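You operate a simulated robot arm through the tools that you are given. There is no shell and no other tool. Be economical: measure what you need, move in short steps, check, and stop when the job is done.

You run a simulated two-armed robot. Do the job below in one go: nothing can be reset, and whatever is moved stays where it is left.

JOB
Change the dirty filter element for a new one of the rating on the housing.
Fine: keep the housing still with one hand while the other turns the latch or pulls; new element down on the floor, latch locked, old one in the orange bin.

Only the result counts: the job must be done as asked and must still hold three seconds after the hand-in. Knocking over, shifting, dropping, spilling or breaking anything else fails it.

ROBOT AND FRAMES
Two 6-joint arms with two-finger parallel grippers on one trunk, on a base that drives. Base frame: it is fixed to the floor where the robot stands at the start and does not move with it; the origin is under the middle of the robot, x ahead of it, y to its left, z up; the surface under the hand at the start is at about z = 0.85. Units: m, rad, N and s.
The left shoulder is at the start at [0.06, 0.187, 1.172], the right one opposite. With the tool pointing down near the work surface each hand reaches from about 0.22 to 0.62 m from the robot's upright axis, wherever it stands, measured 20 degrees to its own side. Places, roughly: housing latch [0.5, 0.2, 1]; inside of the filter housing [0.5, 0.1, 0.9]; inside of the orange bin [0.5, -0.3, 0.9]. Payload 1.57 kg a hand.
The tool frame of a hand sits at the grasp point between the pads (the TCP): z along the fingers, y along the line on which they close. The tips reach 0.03 m beyond it. The gripper opens to 0.11 m. The fingers are 0.024 m wide and 0.012 m thick; the gripper's body (0.048 by 0.112 m) begins 0.078 m behind the TCP.
Orientation is that of the tool frame in the base frame, as [roll, pitch, yaw] about the fixed x, y, z axes, in that order (R = Rz(yaw) Ry(pitch) Rx(roll)). With the fingers straight down and closing along the base's y, the tool's x points along the base's -x, its y along +y and its z along -z.

CONTROLS
- The arms move only by the tool arm_command. It takes "left_steps", "right_steps" or both (then of equal length, played together; a hand with none holds still); each is a list of rows, each a list of 7 numbers: the shift along the base's x, y, z in m, then the turn, a rotation vector about the base's x, y, z in degrees, then the finger opening in m, from 0 to 0.11. In form: [[tx, ty, tz, rx, ry, rz, gripper], ...]. A call has 1 to 10 rows; each row is the pose to reach, as a shift and turn from the pose commanded when the call began. Rows are played at 5 a second. More than 0.05 m and 0.15 rad between two rows, or a gripper value outside its range, and nothing of the call is played. A pose out of reach is approached as far as the arm can. The call stops where the force on the tool passes 90 N (or 10 N more than at its start, if that is more) or the arm is blocked; 0.2 s more then pass. The fingers move at their own pace (about 0.153 m/s each) and stop on an object; they squeeze with about 34 N. The grip force told is the motor's: it shows also when the fingers shut on nothing. Time passes only in rows, and 0.2 s behind the last, so rows that repeat a pose let the fingers close. The reply holds the time, the measured pose of the TCP, the force on the tool along the base axes, the opening and the grip force, in the units named above and with some noise, with the torque about the TCP (base axes, N m) and any sound that the robot's microphone picked up.
- Cameras (640 x 400 px; columns grow to the right, rows downward): "scene" is now at [0.0143, 0.0295, 1.7184]; the picture's right is [0.35, -0.94, 0.00], its down [-0.70, -0.26, -0.67] and it looks along [0.63, 0.24, -0.74] (base axes); focal length 263 px, centre (320, 200). "left" rides on the left gripper at [0.07, -0.016, -0.141] in its tool frame; the picture's right is [0.23, 0.97, 0.00], its down [-0.86, 0.20, -0.48] and it looks along [-0.47, 0.11, 0.88] (tool axes); focal length 222 px, centre (320, 200). "right" rides on the right gripper at [0.07, 0.016, -0.141] in its tool frame; the picture's right is [-0.23, 0.97, 0.00], its down [-0.86, -0.20, -0.48] and it looks along [-0.47, -0.11, 0.88] (tool axes); focal length 222 px, centre (320, 200). There is no depth. A picture from a camera that has moved, and an enlarged one, comes with that camera's place and axes in the base frame and with its lens.
- capture(camera): a new picture of that camera. It takes no simulated time.
- raise_lower(by): slides the trunk up (or, below 0, down) by that many m; the arms and the scene camera ride with it, the base frame stays. It gives what a move gives, with no picture.
- steer(legs): drives the robot by 1 to 6 legs, each [ahead, left, turn to the left] in m, m and rad, along the robot's own axes; the way and the turn of a leg run together, so that a leg with both is an arc; at most 1.5 m and 3.142 rad a leg. The arms and the cameras ride along, it lands a little off, and it stops where it bumps. It gives what a move gives.
- head_to(pan, tilt): turns the head with the scene camera to pan (to the left, within 1.501 rad either way) and tilt (down, from -0.506 to 1.204), counted from straight ahead of the robot. It gives what a move gives.
- inspect(camera, box): a new picture of the part [left, top, right, bottom] of that camera's present view, enlarged. It takes no simulated time.
- sign_off(): hands the job in; it is judged then, once.

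Work in short steps. Places have to be worked out from the pictures, the camera data and where the tool is seen: move nearer, look again, correct. Check each grasp and each placing, and mend what went wrong. You have 120 turns and 88 pictures in all, those below and enlarged ones among them. Open the grippers and draw the arms clear of the work before you hand the job in, unless the task says otherwise; then end with one line.

The tools are called by a JSON object that holds its "api" and its "payload". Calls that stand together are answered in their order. arm_command: Moves the arms, as the interface text tells. Its arguments: {"type":"object","properties":{"left_steps":{"type":"array","items":{"type":"array","items":{"type":"number"}}},"right_steps":{"type":"array","items":{"type":"array","items":{"type":"number"}}}},"required":[]} The other tools are called the same way: raise_lower (by) slides the trunk up or down; steer (legs) drives the base; head_to (pan, tilt) turns the head that bears the scene camera; capture (camera) takes a picture; inspect (camera, box) takes an enlarged picture of a part of a camera's view; sign_off () hands the job in.

At the start:

```text
time: 0.0
left_position: [0.3568, 0.3263, 1.3505]
left_tcp_rot: [-3.142, 0.0, -3.141]
left_force: [-0.4, 0.0, 0.4]
left_ft_torque: [-0.01, 0.0, 0.03]
left_grip_width: 0.1102
left_grip_force: 0.1
right_position: [0.3424, -0.0079, 1.3514]
right_tcp_rot: [-3.14, -0.001, 3.141]
right_force: [0.1, 0.7, -0.4]
right_ft_torque: [-0.01, -0.05, 0.0]
right_grip_width: 0.1099
right_grip_force: 0.0
trunk travel left (down, up): [-0.8, 0.19]
robot x, y, heading: [-0.0012, 0.0001, -0.001]
head pan, tilt: [0.36, 0.838]
```

scene: 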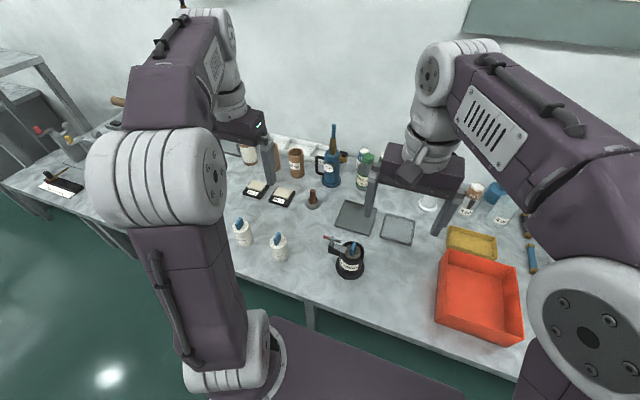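
right: 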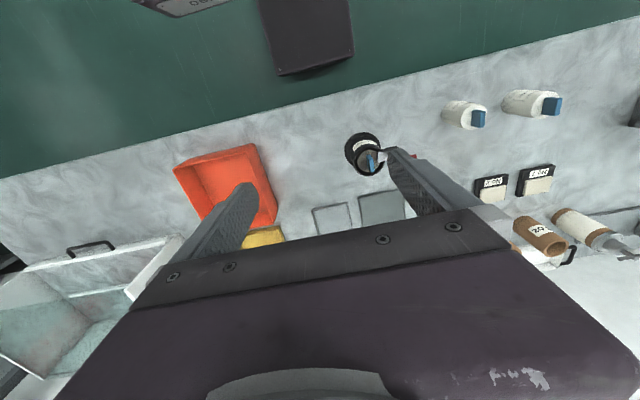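
left: 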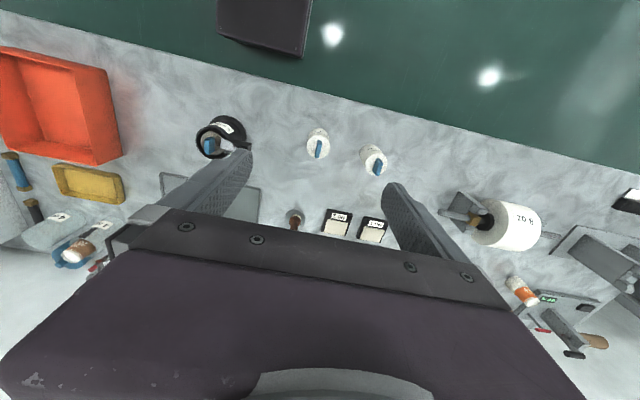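

The housing (black cup with blue tab), two white elements and the orange bin are visible. I enlarge the key parts to read the labels.

{"api": "inspect", "payload": {"camera": "scene", "box": [220, 200, 400, 312]}}

{"api": "inspect", "payload": {"camera": "left", "box": [170, 90, 410, 240]}}

{"api": "inspect", "payload": {"camera": "right", "box": [320, 70, 580, 232]}}

```text
3.56 times, centred on (310, 256) of scene
camera zoom: at [0.0143, 0.0295, 1.7184], right [0.35, -0.94, 0.0], down [-0.7, -0.26, -0.67], along [0.63, 0.24, -0.74], focal length 935 px, centre (356, 1)
```

zoom: 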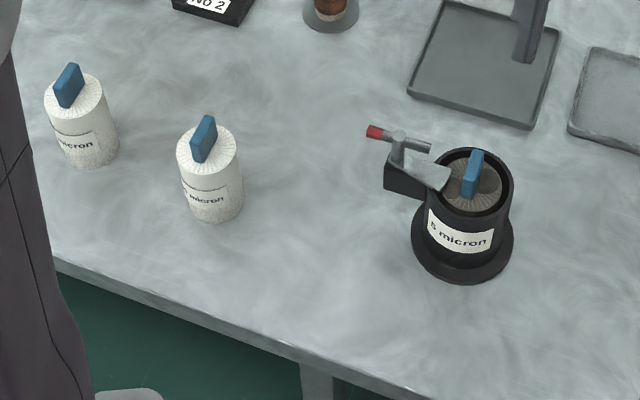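

```text
2.67 times, centred on (290, 165) of left
camera zoom: at [0.2857, 0.311, 1.4928], right [-0.23, 0.97, 0.0], down [0.86, 0.2, 0.48], along [0.47, 0.11, -0.88], focal length 592 px, centre (400, 293)
```

zoom: 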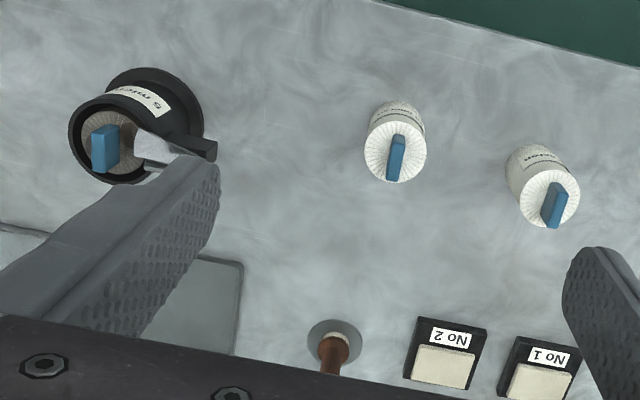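

```text
2.46 times, centred on (450, 151) of right
camera zoom: at [0.2733, 0.0078, 1.4921], right [0.23, 0.97, 0.0], down [0.86, -0.2, 0.48], along [0.47, -0.11, -0.88], focal length 547 px, centre (0, 321)
```

zoom: 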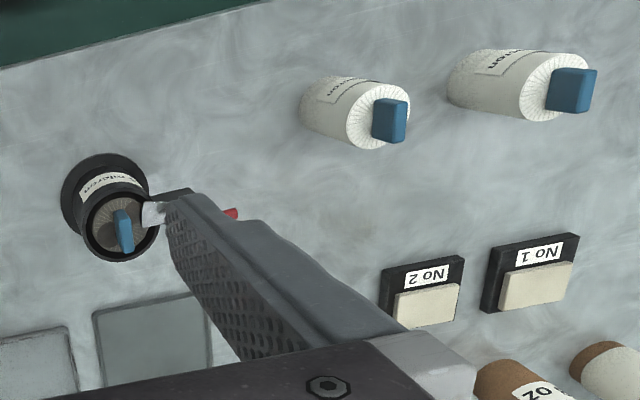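

The labels end in "micron", but the numbers are partly hidden. I zoom tighter.

{"api": "inspect", "payload": {"camera": "scene", "box": [230, 215, 294, 255]}}

{"api": "inspect", "payload": {"camera": "scene", "box": [322, 230, 370, 290]}}

{"api": "inspect", "payload": {"camera": "left", "box": [190, 105, 254, 145]}}

```text
10.00 times, centred on (262, 235) of scene
camera zoom: at [0.0143, 0.0295, 1.7184], right [0.35, -0.94, 0.0], down [-0.7, -0.26, -0.67], along [0.63, 0.24, -0.74], focal length 2630 px, centre (900, -150)
```

zoom: 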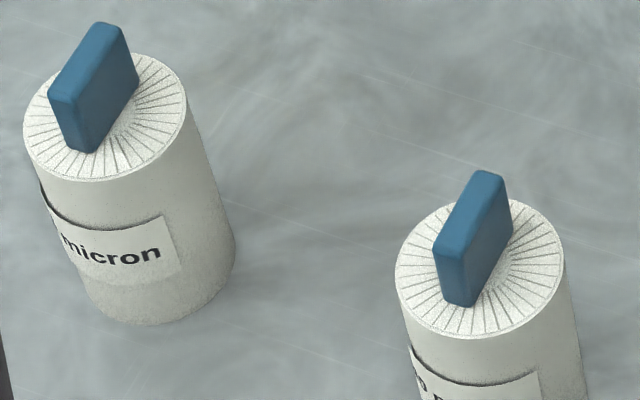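

```text
6.67 times, centred on (346, 260) of scene
camera zoom: at [0.0143, 0.0295, 1.7184], right [0.35, -0.94, 0.0], down [-0.7, -0.26, -0.67], along [0.63, 0.24, -0.74], focal length 1754 px, centre (147, -200)
```

zoom: 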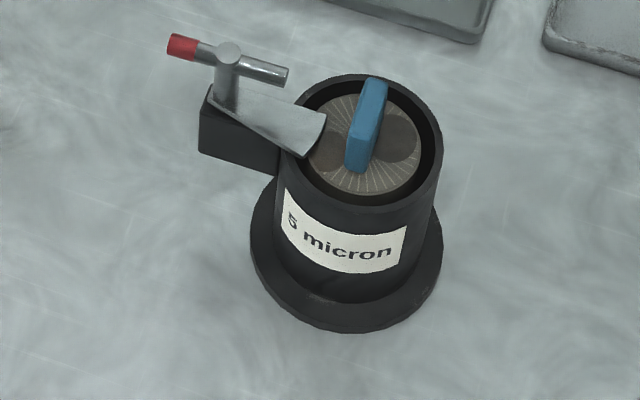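

```text
10.00 times, centred on (222, 125) of left
camera zoom: at [0.2857, 0.311, 1.4928], right [-0.23, 0.97, 0.0], down [0.86, 0.2, 0.48], along [0.47, 0.11, -0.88], focal length 2221 px, centre (1300, 950)
```

zoom: 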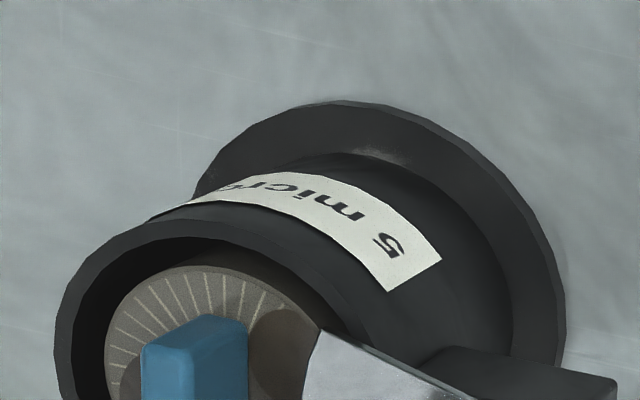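

The housing is "5 micron". I move the left hand to the left so its camera sees the element labels.

{"api": "arm_command", "payload": {"left_steps": [[0, 0.05, 0, 0, 0, 0, 0.11], [-0.02, 0.1, -0.03, 0, 0, 0, 0.11], [-0.04, 0.14, -0.06, 0, 0, 0, 0.11], [-0.06, 0.18, -0.09, 0, 0, 0, 0.11], [-0.08, 0.22, -0.1, 0, 0, 0, 0.11], [-0.08, 0.26, -0.1, 0, 0, 0, 0.11]]}}

{"api": "capture", "payload": {"camera": "left"}}

```text
refused: row 2 steps farther than a row can; nothing moved
```

```text
78 pictures are left
camera left: at [0.2857, 0.311, 1.4928], right [-0.23, 0.97, 0.0], down [0.86, 0.2, 0.48], along [0.47, 0.11, -0.88], focal length 222 px, centre (320, 200)
```

left: 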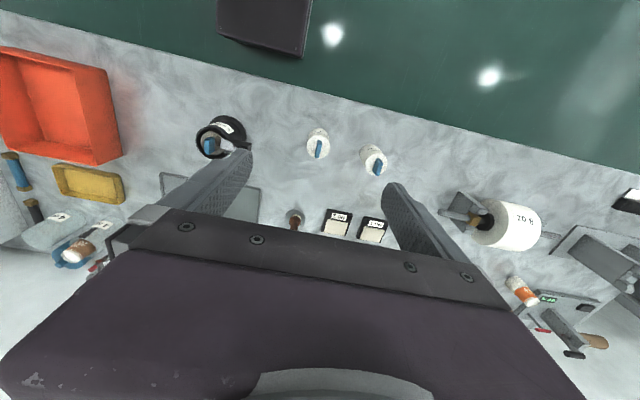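

The rows were too far apart; I repeat the move with smaller steps.

{"api": "arm_command", "payload": {"left_steps": [[0, 0.04, 0, 0, 0, 0, 0.11], [-0.01, 0.08, -0.02, 0, 0, 0, 0.11], [-0.02, 0.12, -0.04, 0, 0, 0, 0.11], [-0.03, 0.16, -0.06, 0, 0, 0, 0.11], [-0.04, 0.2, -0.08, 0, 0, 0, 0.11], [-0.05, 0.24, -0.1, 0, 0, 0, 0.11]]}}

{"api": "capture", "payload": {"camera": "left"}}

```text
time: 1.4
left_position: [0.3058, 0.5676, 1.249]
left_tcp_rot: [-3.141, 0.002, 3.141]
left_force: [-0.6, 0.2, -0.6]
left_ft_torque: [-0.03, 0.03, 0.01]
left_grip_width: 0.1101
left_grip_force: 0.1
right_position: [0.3444, -0.0052, 1.3517]
right_tcp_rot: [3.141, 0.0, -3.141]
right_force: [0.4, -1.2, 0.5]
right_ft_torque: [0.0, 0.0, -0.01]
right_grip_width: 0.1097
right_grip_force: 0.1
trunk travel left (down, up): [-0.8, 0.19]
robot x, y, heading: [0.0004, 0.0023, -0.002]
head pan, tilt: [0.36, 0.838]
```

```text
77 pictures are left
camera left: at [0.2362, 0.5521, 1.3911], right [-0.23, 0.97, 0.0], down [0.86, 0.2, 0.48], along [0.47, 0.11, -0.88], focal length 222 px, centre (320, 200)
```

left: 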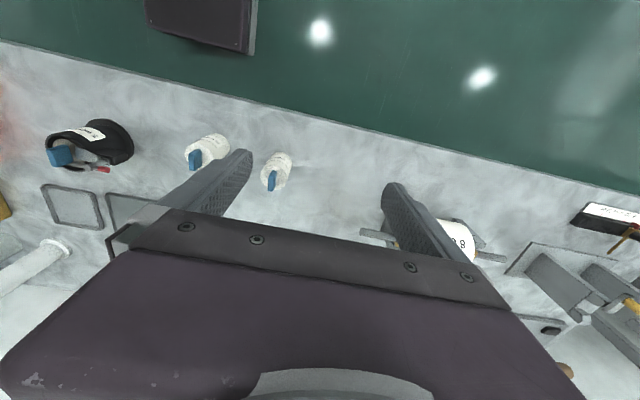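

Zoom on both element labels.

{"api": "inspect", "payload": {"camera": "left", "box": [180, 125, 300, 200]}}

```text
5.33 times, centred on (240, 162) of left
camera zoom: at [0.2362, 0.5521, 1.3911], right [-0.23, 0.97, 0.0], down [0.86, 0.2, 0.48], along [0.47, 0.11, -0.88], focal length 1185 px, centre (747, 400)
```

zoom: 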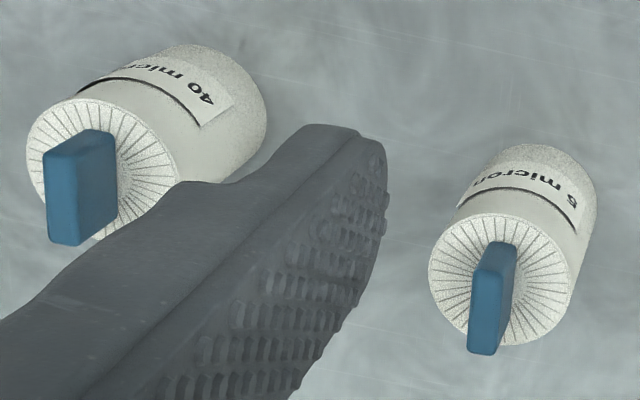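

Far-left element reads "5 micron" and the nearer one "40 micron", so I need the far-left one (about x=.442, y=.499, top z≈.95). Next I bring the right hand's camera down for a close look at the latch.

{"api": "arm_command", "payload": {"right_steps": [[0.0, 0.01, -0.04, 0, 0, 0, 0.11], [0, 0.02, -0.08, 0, 0, 0, 0.11], [0, 0.03, -0.12, 0, 0, 0, 0.11], [0, 0.04, -0.16, 0, 0, 0, 0.11], [0, 0.05, -0.19, 0, 0, 0, 0.11]]}}

{"api": "capture", "payload": {"camera": "right"}}

{"api": "capture", "payload": {"camera": "scene"}}

```text
time: 2.6
left_position: [0.3059, 0.5655, 1.2489]
left_tcp_rot: [-3.139, -0.001, 3.141]
left_force: [-0.3, -0.6, -0.5]
left_ft_torque: [-0.01, -0.01, 0.01]
left_grip_width: 0.1099
left_grip_force: 0.0
right_position: [0.3442, 0.045, 1.16]
right_tcp_rot: [-3.141, 0.001, -3.141]
right_force: [0.3, 0.8, -0.7]
right_ft_torque: [-0.02, -0.02, 0.01]
right_grip_width: 0.1099
right_grip_force: 0.1
trunk travel left (down, up): [-0.8, 0.19]
robot x, y, heading: [0.0024, -0.0019, -0.001]
head pan, tilt: [0.36, 0.838]
```

```text
75 pictures are left
camera right: at [0.2738, 0.0606, 1.3009], right [0.23, 0.97, 0.0], down [0.86, -0.2, 0.48], along [0.47, -0.11, -0.88], focal length 222 px, centre (320, 200)
```

right: 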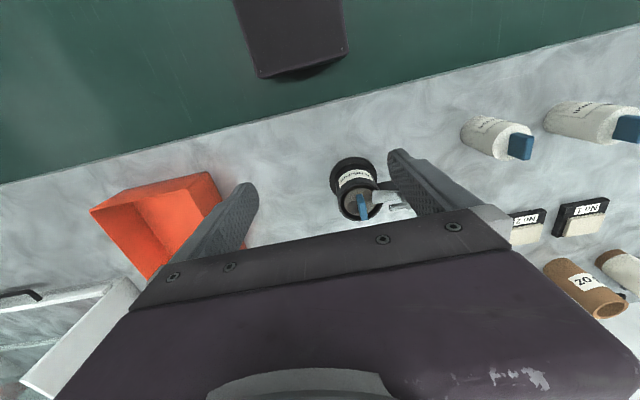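

```text
74 pictures are left
camera scene: at [0.015, 0.031, 1.7184], right [0.35, -0.94, 0.0], down [-0.7, -0.26, -0.67], along [0.63, 0.23, -0.74], focal length 263 px, centre (320, 200)
```

scene: 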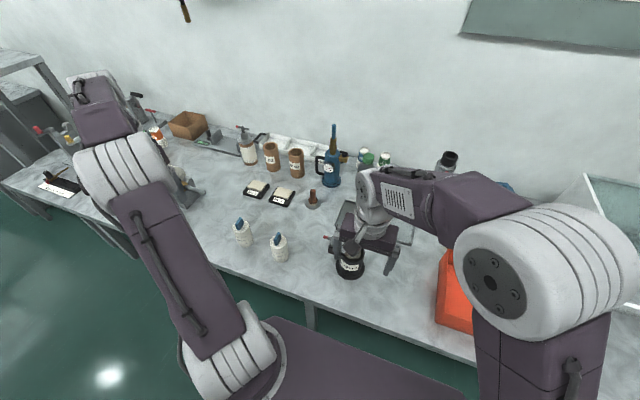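

{"api": "inspect", "payload": {"camera": "right", "box": [312, 145, 440, 225]}}

{"api": "inspect", "payload": {"camera": "scene", "box": [310, 225, 390, 285]}}

```text
5.00 times, centred on (376, 185) of right
camera zoom: at [0.2738, 0.0606, 1.3009], right [0.23, 0.97, 0.0], down [0.86, -0.2, 0.48], along [0.47, -0.11, -0.88], focal length 1111 px, centre (40, 275)
```

zoom: 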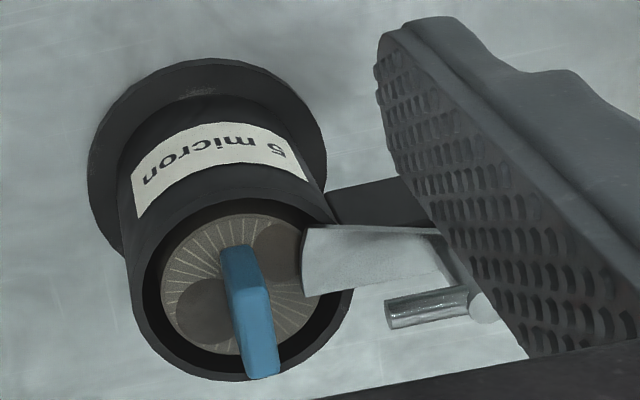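

```text
6.67 times, centred on (350, 255) of scene
camera zoom: at [0.015, 0.031, 1.7184], right [0.35, -0.94, 0.0], down [-0.7, -0.26, -0.67], along [0.63, 0.23, -0.74], focal length 1754 px, centre (120, -167)
```

zoom: 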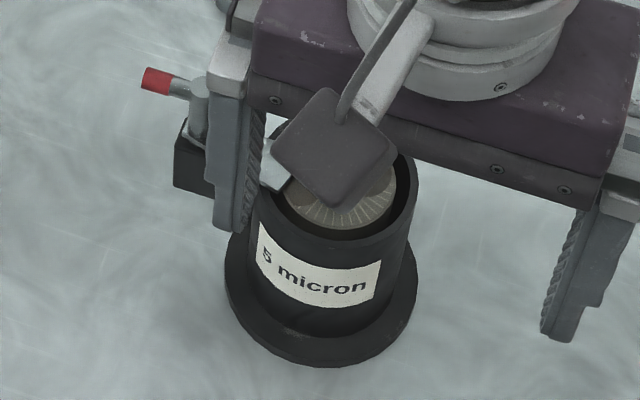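

Housing centre is about (.49,.094) with its rim at z≈.94 and Ø≈.08. The latch's crossbar runs along y through a post near (.482,.164,1.0). I start turning the right hand so it can grip the housing from the -y side: first yaw -85° while moving to y≈-.10.

{"api": "arm_command", "payload": {"right_steps": [[0.014, -0.015, 0, 0, 0, -8.5, 0.11], [0.028, -0.03, 0, 0, 0, -17, 0.11], [0.042, -0.045, 0, 0, 0, -25.5, 0.11], [0.056, -0.06, 0, 0, 0, -34, 0.11], [0.07, -0.075, 0, 0, 0, -42.5, 0.11], [0.084, -0.09, 0, 0, 0, -51, 0.11], [0.098, -0.105, 0, 0, 0, -59.5, 0.11], [0.112, -0.12, 0, 0, 0, -68, 0.11], [0.126, -0.135, 0, 0, 0, -76.5, 0.11], [0.146, -0.145, 0, 0, 0, -85, 0.11]]}}

```text
time: 4.8
left_position: [0.3067, 0.5647, 1.2492]
left_tcp_rot: [-3.14, -0.001, -3.141]
left_force: [-0.8, -0.3, 0.4]
left_ft_torque: [-0.05, 0.0, 0.0]
left_grip_width: 0.1097
left_grip_force: 0.0
right_position: [0.4896, -0.103, 1.1606]
right_tcp_rot: [3.141, 0.002, 1.656]
right_force: [-0.2, -1.3, 0.8]
right_ft_torque: [0.0, -0.02, 0.03]
right_grip_width: 0.1097
right_grip_force: 0.1
trunk travel left (down, up): [-0.8, 0.19]
robot x, y, heading: [0.0002, -0.0012, -0.004]
head pan, tilt: [0.36, 0.838]
```

Yaw done; now I tilt the fingers toward +y by about 65°.

{"api": "arm_command", "payload": {"right_steps": [[0, 0, 0, 8.4, 0, 0, 0.11], [0, 0, 0, 16.8, 0, 0, 0.11], [0, 0, 0, 25.2, 0, 0, 0.11], [0, 0, 0, 33.6, 0, 0, 0.11], [0, 0, 0, 42, 0, 0, 0.11], [0, 0, 0, 50.4, 0, 0, 0.11], [0, 0, 0, 58.8, 0, 0, 0.11], [0, 0, 0, 65, 0, 0, 0.11]]}}

{"api": "capture", "payload": {"camera": "right"}}

{"api": "capture", "payload": {"camera": "scene"}}

```text
time: 6.6
left_position: [0.3068, 0.564, 1.2504]
left_tcp_rot: [3.14, -0.001, 3.141]
left_force: [0.1, 0.8, 0.4]
left_ft_torque: [0.0, -0.03, 0.0]
left_grip_width: 0.11
left_grip_force: 0.0
right_position: [0.4908, -0.1027, 1.1616]
right_tcp_rot: [2.953, -1.13, 1.777]
right_force: [-1.0, -0.2, 0.1]
right_ft_torque: [0.0, -0.03, -0.02]
right_grip_width: 0.1101
right_grip_force: 0.0
trunk travel left (down, up): [-0.8, 0.19]
robot x, y, heading: [-0.0, -0.0016, -0.004]
head pan, tilt: [0.36, 0.838]
```

```text
71 pictures are left
camera right: at [0.5, -0.2022, 1.2849], right [0.99, -0.06, -0.13], down [-0.12, -0.8, -0.59], along [-0.07, 0.6, -0.8], focal length 222 px, centre (320, 200)
```

right: 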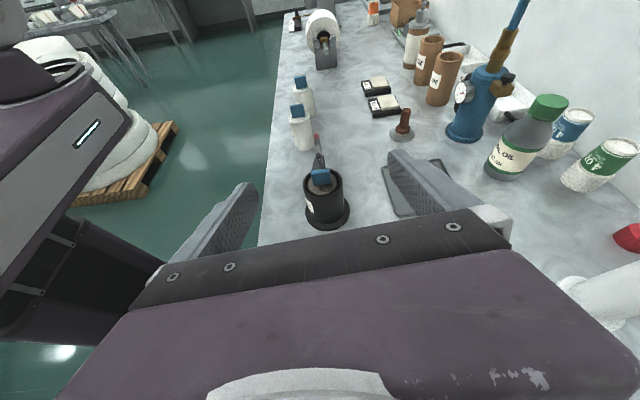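

```text
70 pictures are left
camera scene: at [0.015, 0.0289, 1.7185], right [0.35, -0.94, 0.0], down [-0.7, -0.26, -0.67], along [0.63, 0.24, -0.74], focal length 263 px, centre (320, 200)
```

scene: 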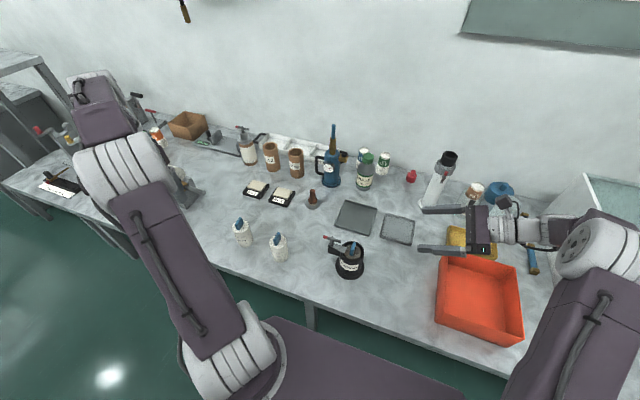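

Good side view of the housing and latch. I zoom in.

{"api": "inspect", "payload": {"camera": "right", "box": [284, 120, 380, 240]}}

{"api": "inspect", "payload": {"camera": "scene", "box": [310, 225, 390, 285]}}

```text
3.33 times, centred on (332, 180) of right
camera zoom: at [0.5, -0.2022, 1.2849], right [0.99, -0.06, -0.13], down [-0.12, -0.8, -0.59], along [-0.07, 0.6, -0.8], focal length 740 px, centre (280, 267)
```

zoom: 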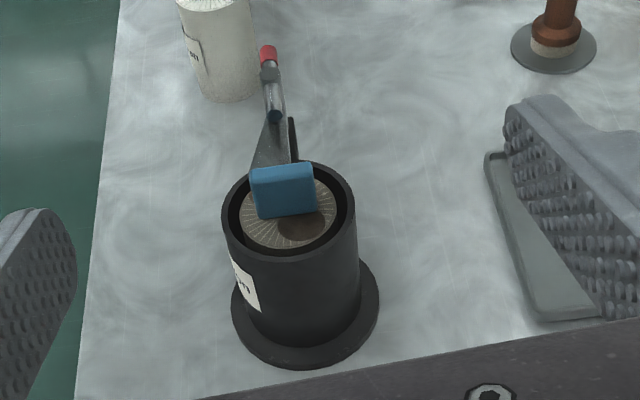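

```text
6.67 times, centred on (350, 255) of scene
camera zoom: at [0.015, 0.0289, 1.7185], right [0.35, -0.94, 0.0], down [-0.7, -0.26, -0.67], along [0.63, 0.24, -0.74], focal length 1754 px, centre (120, -167)
```

zoom: 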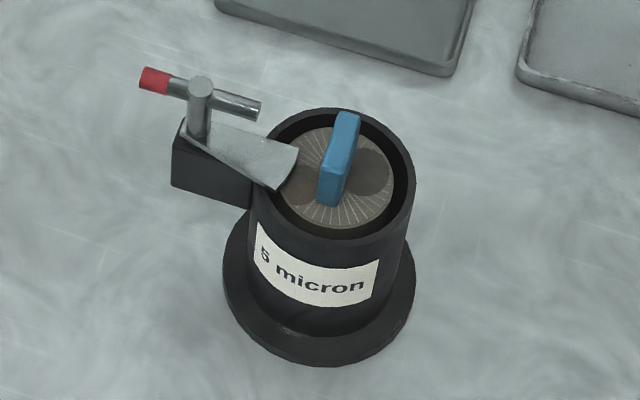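

Rim centre is about (.483,.091), z≈.955, body Ø≈.08, and the latch plate overhangs the element from the +y post. I lower the right hand to a pre-grasp pose and take out the 5° of yaw.

{"api": "arm_command", "payload": {"right_steps": [[-0.002, 0.01, -0.037, 0, 0, -1, 0.11], [-0.004, 0.02, -0.074, 0, 0, -2, 0.11], [-0.006, 0.03, -0.111, 0, 0, -3, 0.11], [-0.008, 0.037, -0.148, 0, 0, -4, 0.11], [-0.008, 0.043, -0.186, 0, 0, -5, 0.11]]}}

{"api": "capture", "payload": {"camera": "right"}}

{"api": "capture", "payload": {"camera": "scene"}}

```text
time: 7.8
left_position: [0.3071, 0.564, 1.2507]
left_tcp_rot: [-3.141, 0.0, -3.141]
left_force: [-0.5, 0.7, -0.1]
left_ft_torque: [-0.01, 0.03, -0.02]
left_grip_width: 0.1102
left_grip_force: 0.1
right_position: [0.4841, -0.0589, 0.9722]
right_tcp_rot: [2.956, -1.126, 1.686]
right_force: [0.0, -0.6, 0.2]
right_ft_torque: [-0.03, 0.0, 0.04]
right_grip_width: 0.1101
right_grip_force: 0.1
trunk travel left (down, up): [-0.8, 0.19]
robot x, y, heading: [0.002, 0.0012, 0.004]
head pan, tilt: [0.36, 0.838]
```

```text
67 pictures are left
camera right: at [0.4858, -0.1583, 1.0964], right [0.98, -0.15, -0.13], down [-0.19, -0.79, -0.59], along [-0.02, 0.6, -0.8], focal length 222 px, centre (320, 200)
```

right: 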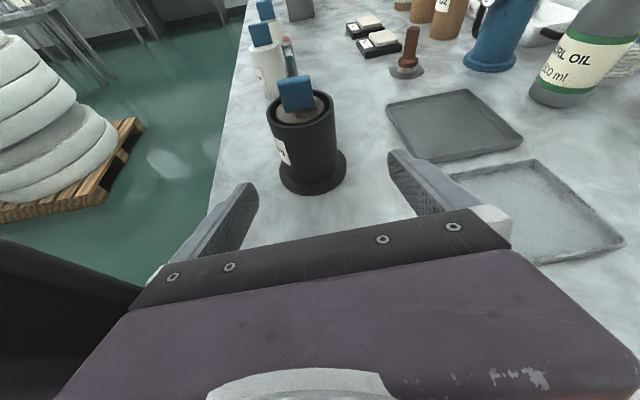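

```text
66 pictures are left
camera scene: at [0.0154, 0.0292, 1.7185], right [0.35, -0.94, 0.0], down [-0.7, -0.26, -0.67], along [0.63, 0.24, -0.74], focal length 263 px, centre (320, 200)
```

scene: 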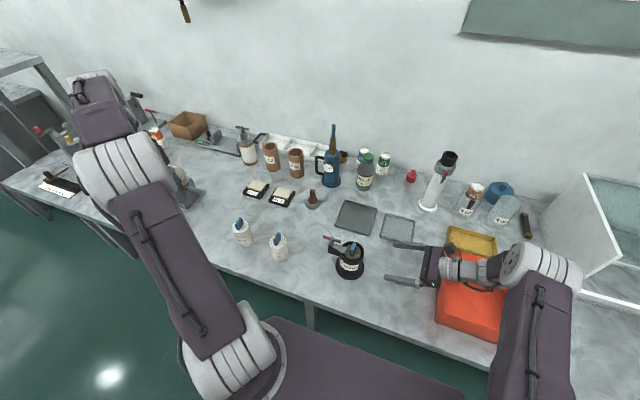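

The tool is about 5° off in yaw and roll; housing rechecked at about (.481,.091), rim z .952. I correct the attitude, then slide in to straddle the housing body.

{"api": "arm_command", "payload": {"right_steps": [[-0.003, 0, 0, 0, 4.5, 2.9, 0.11], [-0.003, 0.037, -0.017, 0, 4.5, 2.9, 0.11], [-0.003, 0.074, -0.034, 0, 4.5, 2.9, 0.11]]}}

{"api": "capture", "payload": {"camera": "right"}}

```text
time: 8.6
left_position: [0.3058, 0.5655, 1.2501]
left_tcp_rot: [-3.139, 0.001, -3.141]
left_force: [-0.1, 0.5, -0.1]
left_ft_torque: [0.0, -0.01, 0.02]
left_grip_width: 0.1099
left_grip_force: 0.1
right_position: [0.4789, 0.0166, 0.9406]
right_tcp_rot: [3.141, -1.129, 1.573]
right_force: [0.9, -0.9, 0.7]
right_ft_torque: [-0.01, -0.01, -0.03]
right_grip_width: 0.1099
right_grip_force: 0.0
trunk travel left (down, up): [-0.8, 0.19]
robot x, y, heading: [-0.0012, 0.0025, 0.001]
head pan, tilt: [0.36, 0.838]
```

```text
65 pictures are left
camera right: at [0.4944, -0.0831, 1.064], right [0.97, -0.1, -0.2], down [-0.2, -0.8, -0.57], along [-0.11, 0.59, -0.8], focal length 222 px, centre (320, 200)
```

right: 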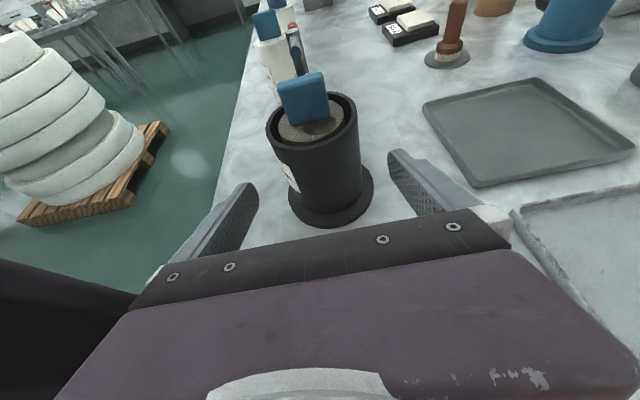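

Alignment is good (housing x≈.481, tool x=.479). I advance and then close gently on the body.

{"api": "arm_command", "payload": {"right_steps": [[0.001, 0.036, -0.017, 0, 0, 0, 0.11], [0.002, 0.072, -0.034, 0, 0, 0, 0.11], [0.002, 0.072, -0.034, 0, 0, 0, 0.1]]}}

{"api": "capture", "payload": {"camera": "right"}}

{"api": "inspect", "payload": {"camera": "scene", "box": [310, 215, 430, 300]}}

```text
time: 9.4
left_position: [0.3055, 0.5636, 1.2503]
left_tcp_rot: [3.14, -0.001, 3.141]
left_force: [-0.4, -0.6, 0.3]
left_ft_torque: [0.01, 0.03, -0.02]
left_grip_width: 0.1099
left_grip_force: 0.1
right_position: [0.4808, 0.0845, 0.9072]
right_tcp_rot: [3.141, -1.132, 1.57]
right_force: [0.2, 0.0, -0.3]
right_ft_torque: [0.01, 0.01, 0.01]
right_grip_width: 0.0999
right_grip_force: 0.1
trunk travel left (down, up): [-0.8, 0.19]
robot x, y, heading: [0.0002, 0.0024, -0.004]
head pan, tilt: [0.36, 0.838]
```

```text
64 pictures are left
camera right: at [0.4968, -0.0151, 1.0296], right [0.97, -0.1, -0.21], down [-0.2, -0.8, -0.57], along [-0.11, 0.6, -0.8], focal length 222 px, centre (320, 200)
```

right: 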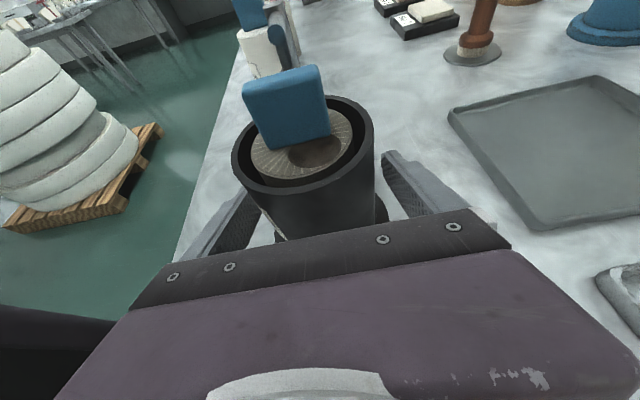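

```text
4.71 times, centred on (370, 258) of scene
camera zoom: at [0.014, 0.0279, 1.7185], right [0.35, -0.94, 0.0], down [-0.7, -0.26, -0.67], along [0.63, 0.24, -0.74], focal length 1238 px, centre (85, -71)
```

zoom: 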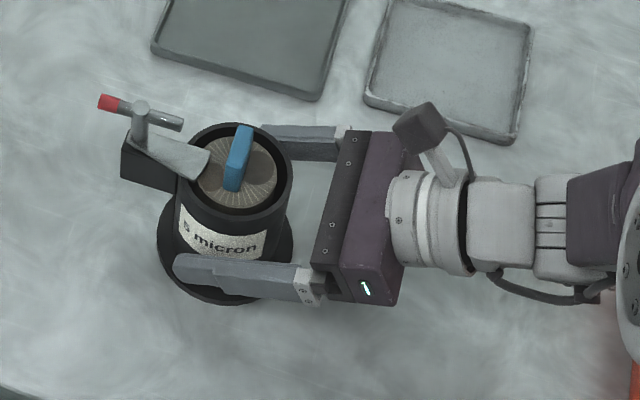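

Centred within a couple of mm. I close in stages, watching the side force.

{"api": "arm_command", "payload": {"right_steps": [[0, 0, 0, 0, 0, 0, 0.09], [0, 0, 0, 0, 0, 0, 0.086], [0, 0, 0, 0, 0, 0, 0.082]]}}

{"api": "capture", "payload": {"camera": "right"}}

```text
time: 10.2
left_position: [0.3068, 0.5655, 1.2489]
left_tcp_rot: [-3.141, 0.0, 3.141]
left_force: [0.5, 0.4, 0.5]
left_ft_torque: [0.03, 0.03, 0.01]
left_grip_width: 0.1103
left_grip_force: 0.0
right_position: [0.4807, 0.0854, 0.9068]
right_tcp_rot: [3.141, -1.13, 1.572]
right_force: [-0.9, -1.8, 1.5]
right_ft_torque: [-0.05, 0.06, 0.05]
right_grip_width: 0.0825
right_grip_force: 0.0
trunk travel left (down, up): [-0.8, 0.19]
robot x, y, heading: [0.001, 0.0024, -0.002]
head pan, tilt: [0.36, 0.838]
```

```text
62 pictures are left
camera right: at [0.4969, -0.0144, 1.0298], right [0.97, -0.1, -0.21], down [-0.2, -0.8, -0.57], along [-0.11, 0.6, -0.8], focal length 222 px, centre (320, 200)
```

right: 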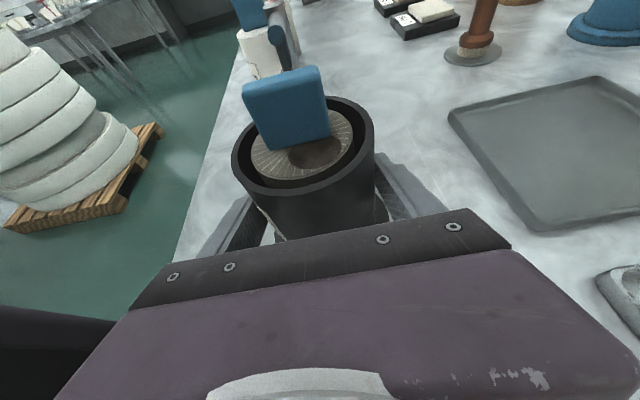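

The housing hasn't moved. I close fully to grip.

{"api": "arm_command", "payload": {"right_steps": [[0, 0, 0, 0, 0, 0, 0.078], [0, 0, 0, 0, 0, 0, 0.074], [0, 0, 0, 0, 0, 0, 0.06], [0, 0, 0, 0, 0, 0, 0.04]]}}

{"api": "capture", "payload": {"camera": "right"}}

```text
time: 11.2
left_position: [0.3055, 0.5651, 1.2501]
left_tcp_rot: [-3.14, -0.001, 3.141]
left_force: [-0.2, 0.4, 0.2]
left_ft_torque: [0.03, 0.0, 0.0]
left_grip_width: 0.11
left_grip_force: 0.0
right_position: [0.4806, 0.0844, 0.906]
right_tcp_rot: [3.141, -1.13, 1.573]
right_force: [-1.5, 0.5, 0.8]
right_ft_torque: [0.05, 0.26, 0.0]
right_grip_width: 0.0797
right_grip_force: 34.3
trunk travel left (down, up): [-0.8, 0.19]
robot x, y, heading: [-0.0008, -0.0012, -0.001]
head pan, tilt: [0.36, 0.838]
```

```text
61 pictures are left
camera right: at [0.4967, -0.0143, 1.0298], right [0.97, -0.1, -0.21], down [-0.2, -0.8, -0.57], along [-0.11, 0.6, -0.8], focal length 222 px, centre (320, 200)
```

right: 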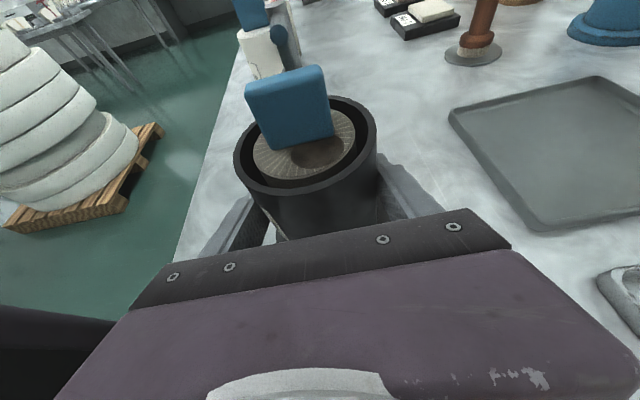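

Housing gripped (width .0797, 34 N), shifted by 1 mm at most. Now I bring the left hand toward the latch while yawing -85° so its fingers close along x.

{"api": "arm_command", "payload": {"left_steps": [[0.016, -0.03, -0.004, 0, 0, -8.5, 0.11], [0.032, -0.06, -0.008, 0, 0, -17, 0.11], [0.048, -0.09, -0.012, 0, 0, -25.5, 0.11], [0.064, -0.12, -0.016, 0, 0, -34, 0.11], [0.08, -0.15, -0.02, 0, 0, -42.5, 0.11], [0.096, -0.18, -0.024, 0, 0, -51, 0.1], [0.112, -0.21, -0.028, 0, 0, -59.5, 0.09], [0.128, -0.24, -0.032, 0, 0, -68, 0.08], [0.144, -0.27, -0.036, 0, 0, -76.5, 0.07], [0.16, -0.3, -0.04, 0, 0, -85, 0.06]]}}

{"api": "capture", "payload": {"camera": "left"}}

{"api": "capture", "payload": {"camera": "scene"}}

```text
time: 13.4
left_position: [0.4674, 0.2648, 1.2113]
left_tcp_rot: [3.141, 0.0, 1.657]
left_force: [-0.2, -0.1, -0.2]
left_ft_torque: [0.02, 0.02, 0.01]
left_grip_width: 0.06
left_grip_force: 0.2
right_position: [0.4813, 0.0846, 0.9067]
right_tcp_rot: [3.139, -1.131, 1.572]
right_force: [1.0, -1.0, 2.7]
right_ft_torque: [-0.24, 0.26, 0.1]
right_grip_width: 0.0799
right_grip_force: 34.0
trunk travel left (down, up): [-0.8, 0.19]
robot x, y, heading: [0.0048, 0.0009, -0.002]
head pan, tilt: [0.36, 0.838]
```

```text
60 pictures are left
camera left: at [0.4448, 0.3335, 1.3527], right [0.95, 0.31, 0.0], down [0.27, -0.84, 0.48], along [0.15, -0.45, -0.88], focal length 222 px, centre (320, 200)
```

left: 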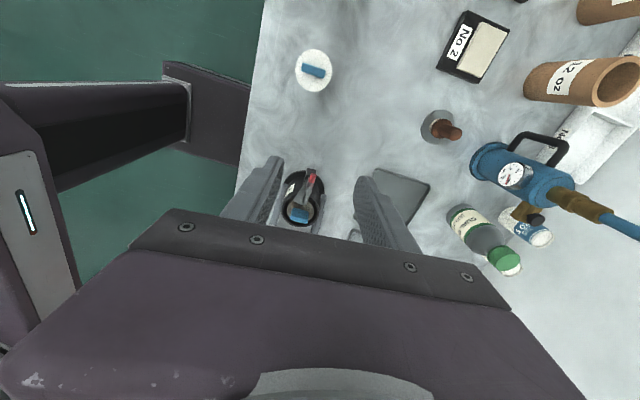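

```text
59 pictures are left
camera scene: at [0.0147, 0.0288, 1.7185], right [0.35, -0.94, 0.0], down [-0.7, -0.26, -0.67], along [0.63, 0.24, -0.74], focal length 263 px, centre (320, 200)
```

scene: 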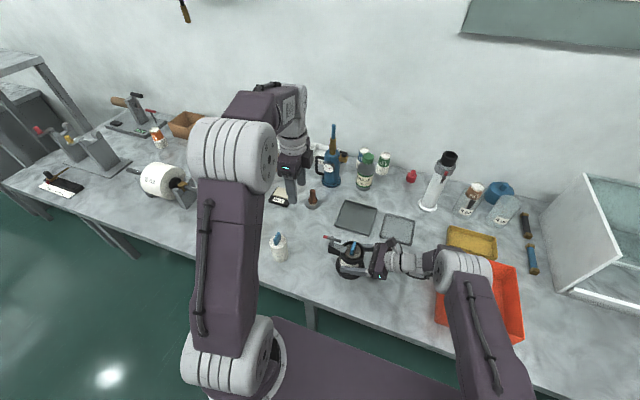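

{"api": "inspect", "payload": {"camera": "left", "box": [260, 150, 356, 240]}}

{"api": "inspect", "payload": {"camera": "scene", "box": [315, 228, 375, 268]}}

```text
4.44 times, centred on (308, 195) of left
camera zoom: at [0.4448, 0.3335, 1.3527], right [0.95, 0.31, 0.0], down [0.27, -0.84, 0.48], along [0.15, -0.45, -0.88], focal length 987 px, centre (373, 222)
```

zoom: 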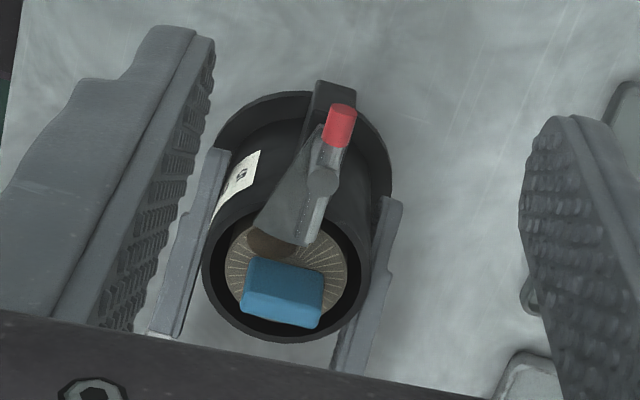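

```text
10.00 times, centred on (345, 248) of scene
camera zoom: at [0.0147, 0.0288, 1.7185], right [0.35, -0.94, 0.0], down [-0.7, -0.26, -0.67], along [0.63, 0.24, -0.74], focal length 2630 px, centre (70, -280)
```

zoom: 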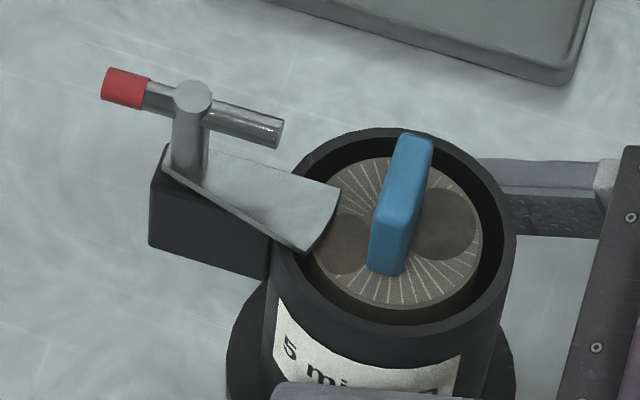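

Post top triangulates to (.4795,.164,1.006), with the bar along y at z≈1.0. I move the left hand above it, then check.

{"api": "arm_command", "payload": {"left_steps": [[0.004, -0.034, -0.03, 0, 0, 0, 0.06], [0.008, -0.067, -0.06, 0, 0, 0, 0.06], [0.012, -0.101, -0.1, 0, 0, 0, 0.06], [0.012, -0.101, -0.145, 0, 0, 0, 0.06]]}}

{"api": "capture", "payload": {"camera": "left"}}

{"api": "inspect", "payload": {"camera": "scene", "box": [290, 195, 410, 275]}}

```text
refused: row 3 steps farther than a row can; nothing moved
```

```text
56 pictures are left
camera left: at [0.4448, 0.3335, 1.3527], right [0.95, 0.31, 0.0], down [0.27, -0.84, 0.48], along [0.15, -0.45, -0.88], focal length 222 px, centre (320, 200)
```

left: 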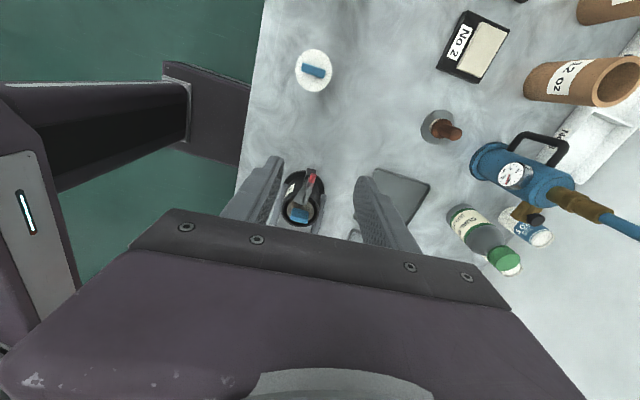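

```text
5.00 times, centred on (350, 235) of scene
camera zoom: at [0.0147, 0.0288, 1.7185], right [0.35, -0.94, 0.0], down [-0.7, -0.26, -0.67], along [0.63, 0.24, -0.74], focal length 1315 px, centre (170, 25)
```

zoom: 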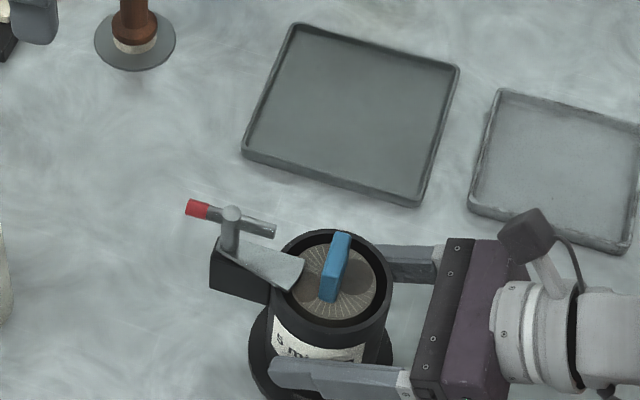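

Refused for step size; I use smaller steps.

{"api": "arm_command", "payload": {"left_steps": [[0.003, -0.028, -0.028, 0, 0, 0, 0.06], [0.006, -0.056, -0.056, 0, 0, 0, 0.06], [0.009, -0.084, -0.084, 0, 0, 0, 0.06], [0.012, -0.101, -0.115, 0, 0, 0, 0.06], [0.012, -0.101, -0.15, 0, 0, 0, 0.06]]}}

```text
time: 14.6
left_position: [0.4787, 0.1663, 1.0609]
left_tcp_rot: [3.141, -0.001, 1.659]
left_force: [0.3, -0.1, 0.0]
left_ft_torque: [0.02, -0.02, -0.04]
left_grip_width: 0.0596
left_grip_force: 0.0
right_position: [0.4817, 0.0848, 0.9062]
right_tcp_rot: [3.141, -1.132, 1.572]
right_force: [-1.2, 1.7, 1.5]
right_ft_torque: [0.19, 0.29, 0.04]
right_grip_width: 0.0793
right_grip_force: 34.2
trunk travel left (down, up): [-0.8, 0.19]
robot x, y, heading: [0.0002, -0.0011, -0.001]
head pan, tilt: [0.36, 0.838]
```

{"api": "capture", "payload": {"camera": "left"}}

{"api": "inspect", "payload": {"camera": "scene", "box": [290, 195, 410, 275]}}

```text
54 pictures are left
camera left: at [0.456, 0.2346, 1.2026], right [0.95, 0.31, 0.0], down [0.27, -0.83, 0.48], along [0.15, -0.45, -0.88], focal length 222 px, centre (320, 200)
```

left: 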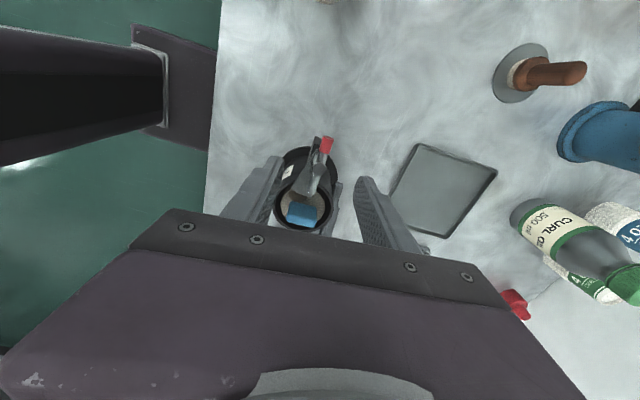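

```text
5.00 times, centred on (350, 235) of scene
camera zoom: at [0.0143, 0.0297, 1.7185], right [0.35, -0.94, 0.0], down [-0.7, -0.26, -0.67], along [0.63, 0.24, -0.74], focal length 1315 px, centre (170, 25)
```

zoom: 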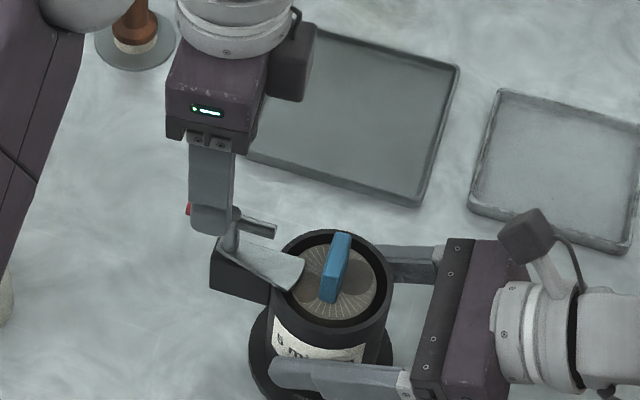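

The left hand is over the post. I descend to z≈1.012 and close.

{"api": "arm_command", "payload": {"left_steps": [[0.0, -0.001, -0.025, 0, 0, 0, 0.06], [0.0, -0.001, -0.049, 0, 0, 0, 0.06], [0.0, -0.001, -0.049, 0, 0, 0, 0.03], [0.0, -0.001, -0.049, 0, 0, 0, 0.015], [0.0, -0.001, -0.049, 0, 0, 0, 0.0]]}}

{"api": "inspect", "payload": {"camera": "scene", "box": [290, 195, 410, 275]}}

{"api": "inspect", "payload": {"camera": "left", "box": [250, 120, 390, 250]}}

```text
time: 15.8
left_position: [0.4796, 0.1635, 1.0114]
left_tcp_rot: [3.141, 0.0, 1.657]
left_force: [7.8, 2.2, -0.7]
left_ft_torque: [0.2, -0.12, 0.04]
left_grip_width: 0.0121
left_grip_force: 29.4
right_position: [0.4805, 0.0847, 0.9052]
right_tcp_rot: [3.14, -1.13, 1.577]
right_force: [-6.6, -2.9, 6.2]
right_ft_torque: [0.19, -0.36, 0.52]
right_grip_width: 0.0796
right_grip_force: 33.8
trunk travel left (down, up): [-0.8, 0.19]
robot x, y, heading: [0.0012, -0.001, 0.003]
head pan, tilt: [0.36, 0.838]
```

```text
5.00 times, centred on (350, 235) of scene
camera zoom: at [0.0145, 0.0294, 1.7184], right [0.35, -0.94, 0.0], down [-0.7, -0.26, -0.67], along [0.63, 0.24, -0.74], focal length 1315 px, centre (170, 25)
```

zoom: 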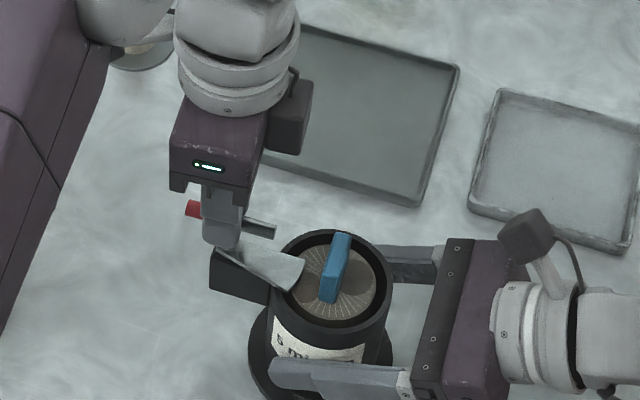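

```text
3.08 times, centred on (320, 185) of left
camera zoom: at [0.4562, 0.2322, 1.1537], right [0.95, 0.31, 0.0], down [0.27, -0.83, 0.48], along [0.15, -0.45, -0.88], focal length 684 px, centre (320, 246)
```

zoom: 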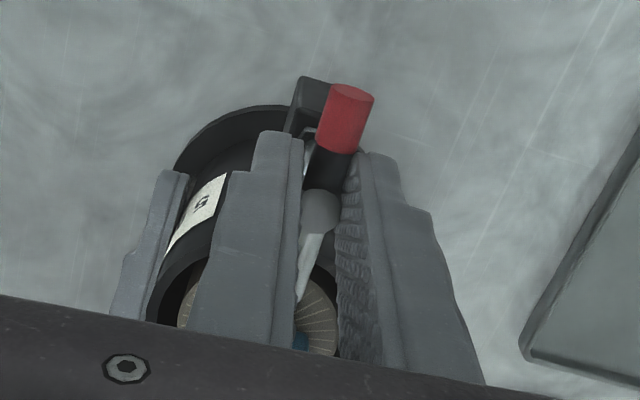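

Bar gripped (.0121). I test the turn with small +8° then -8° yaw rows to feel the direction.

{"api": "arm_command", "payload": {"left_steps": [[0.0007, 0, 0, 0, 0, 4, 0], [0.0007, 0, 0, 0, 0, 8, 0], [0.0007, 0, 0, 0, 0, 8, 0]]}}

```text
time: 16.6
left_position: [0.4794, 0.1639, 1.0117]
left_tcp_rot: [-3.141, -0.001, 1.801]
left_force: [6.2, -5.9, -6.2]
left_ft_torque: [0.0, -0.12, 0.01]
left_grip_width: 0.0122
left_grip_force: 29.6
right_position: [0.4815, 0.0849, 0.9064]
right_tcp_rot: [3.138, -1.131, 1.572]
right_force: [-7.5, 6.4, 7.4]
right_ft_torque: [-0.01, -0.53, 0.46]
right_grip_width: 0.0795
right_grip_force: 34.1
trunk travel left (down, up): [-0.8, 0.19]
robot x, y, heading: [-0.0027, 0.0008, 0.001]
head pan, tilt: [0.36, 0.838]
```

The turn met little torque. I check whether the plate followed.

{"api": "inspect", "payload": {"camera": "scene", "box": [315, 228, 375, 268]}}

```text
10.00 times, centred on (345, 248) of scene
camera zoom: at [0.0148, 0.0296, 1.7184], right [0.35, -0.94, 0.0], down [-0.7, -0.26, -0.67], along [0.63, 0.24, -0.74], focal length 2630 px, centre (70, -280)
```

zoom: 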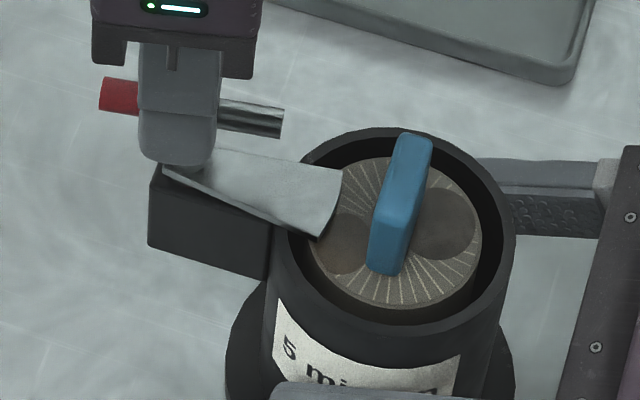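

The latch follows the turn. I continue to about +90°.

{"api": "arm_command", "payload": {"left_steps": [[0, 0, 0, 0, 0, 8, 0], [0, 0, 0, 0, 0, 16, 0], [0, 0, 0, 0, 0, 24, 0], [0, 0, 0, 0, 0, 32, 0], [0, 0, 0, 0, 0, 40, 0], [0, 0, 0, 0, 0, 48, 0]]}}

{"api": "inspect", "payload": {"camera": "scene", "box": [315, 228, 375, 268]}}

```text
time: 18.0
left_position: [0.4774, 0.1646, 1.0114]
left_tcp_rot: [-3.14, -0.002, 2.638]
left_force: [-5.6, -19.0, 0.4]
left_ft_torque: [-0.89, -0.19, -0.09]
left_grip_width: 0.0124
left_grip_force: 29.6
right_position: [0.4809, 0.0852, 0.9075]
right_tcp_rot: [3.138, -1.132, 1.574]
right_force: [3.6, 21.3, 6.2]
right_ft_torque: [-0.4, 0.92, -0.32]
right_grip_width: 0.0798
right_grip_force: 33.9
trunk travel left (down, up): [-0.8, 0.19]
robot x, y, heading: [-0.0011, 0.0012, -0.001]
head pan, tilt: [0.36, 0.838]
```

```text
10.00 times, centred on (345, 248) of scene
camera zoom: at [0.0137, 0.0298, 1.7184], right [0.35, -0.94, 0.0], down [-0.7, -0.26, -0.67], along [0.63, 0.24, -0.74], focal length 2630 px, centre (70, -280)
```

zoom: 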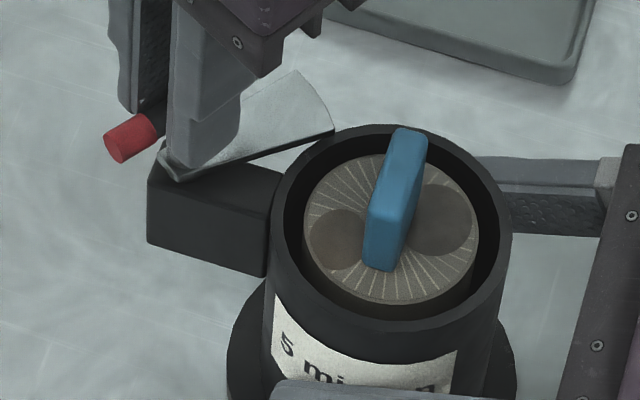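

The plate is nearly clear, but side force shows I'm turning slightly off the post axis. I compensate the tool by a few mm and turn 30° more.

{"api": "arm_command", "payload": {"left_steps": [[-0.0015, -0.001, 0, 0, 0, 0, 0], [-0.003, -0.002, 0, 0, 0, 0, 0], [-0.0032, -0.0025, 0, 0, 0, 8, 0], [-0.0034, -0.003, 0, 0, 0, 16, 0]]}}

```text
time: 19.0
left_position: [0.4759, 0.161, 1.0112]
left_tcp_rot: [3.141, 0.0, 2.915]
left_force: [8.0, 0.6, -8.7]
left_ft_torque: [0.11, 0.38, -0.05]
left_grip_width: 0.0123
left_grip_force: 29.2
right_position: [0.4813, 0.0837, 0.9066]
right_tcp_rot: [3.14, -1.131, 1.574]
right_force: [-7.8, -2.6, 13.7]
right_ft_torque: [0.99, -1.05, 0.69]
right_grip_width: 0.0798
right_grip_force: 33.8
trunk travel left (down, up): [-0.8, 0.19]
robot x, y, heading: [0.0014, 0.0023, -0.001]
head pan, tilt: [0.36, 0.838]
```

{"api": "arm_command", "payload": {"left_steps": [[0.0012, -0.0003, 0, 0, 0, 6, 0], [0.0012, -0.0006, 0, 0, 0, 12, 0], [0.0012, -0.001, 0, 0, 0, 18, 0]]}}

{"api": "inspect", "payload": {"camera": "scene", "box": [315, 228, 375, 268]}}

```text
time: 19.8
left_position: [0.4761, 0.1605, 1.0114]
left_tcp_rot: [-3.14, 0.0, -3.052]
left_force: [3.0, 1.0, -3.2]
left_ft_torque: [-0.05, 0.41, -0.02]
left_grip_width: 0.0123
left_grip_force: 29.1
right_position: [0.4807, 0.0845, 0.9066]
right_tcp_rot: [3.141, -1.131, 1.571]
right_force: [-3.9, -2.0, 7.7]
right_ft_torque: [0.79, -0.46, 0.32]
right_grip_width: 0.0796
right_grip_force: 33.9
trunk travel left (down, up): [-0.8, 0.19]
robot x, y, heading: [-0.0017, 0.0024, 0.0]
head pan, tilt: [0.36, 0.838]
```

```text
10.00 times, centred on (345, 248) of scene
camera zoom: at [0.0144, 0.0291, 1.7184], right [0.35, -0.94, 0.0], down [-0.7, -0.26, -0.67], along [0.63, 0.24, -0.74], focal length 2630 px, centre (70, -280)
```

zoom: 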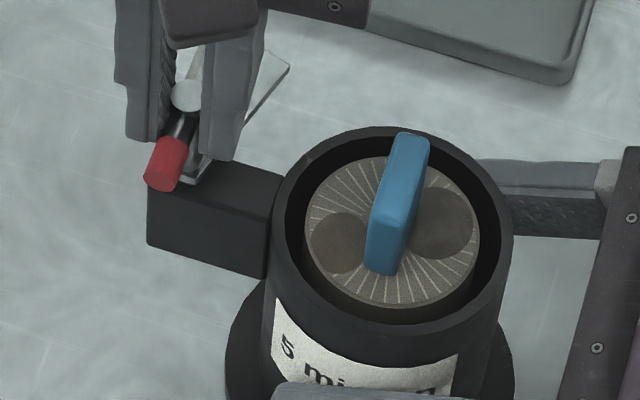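

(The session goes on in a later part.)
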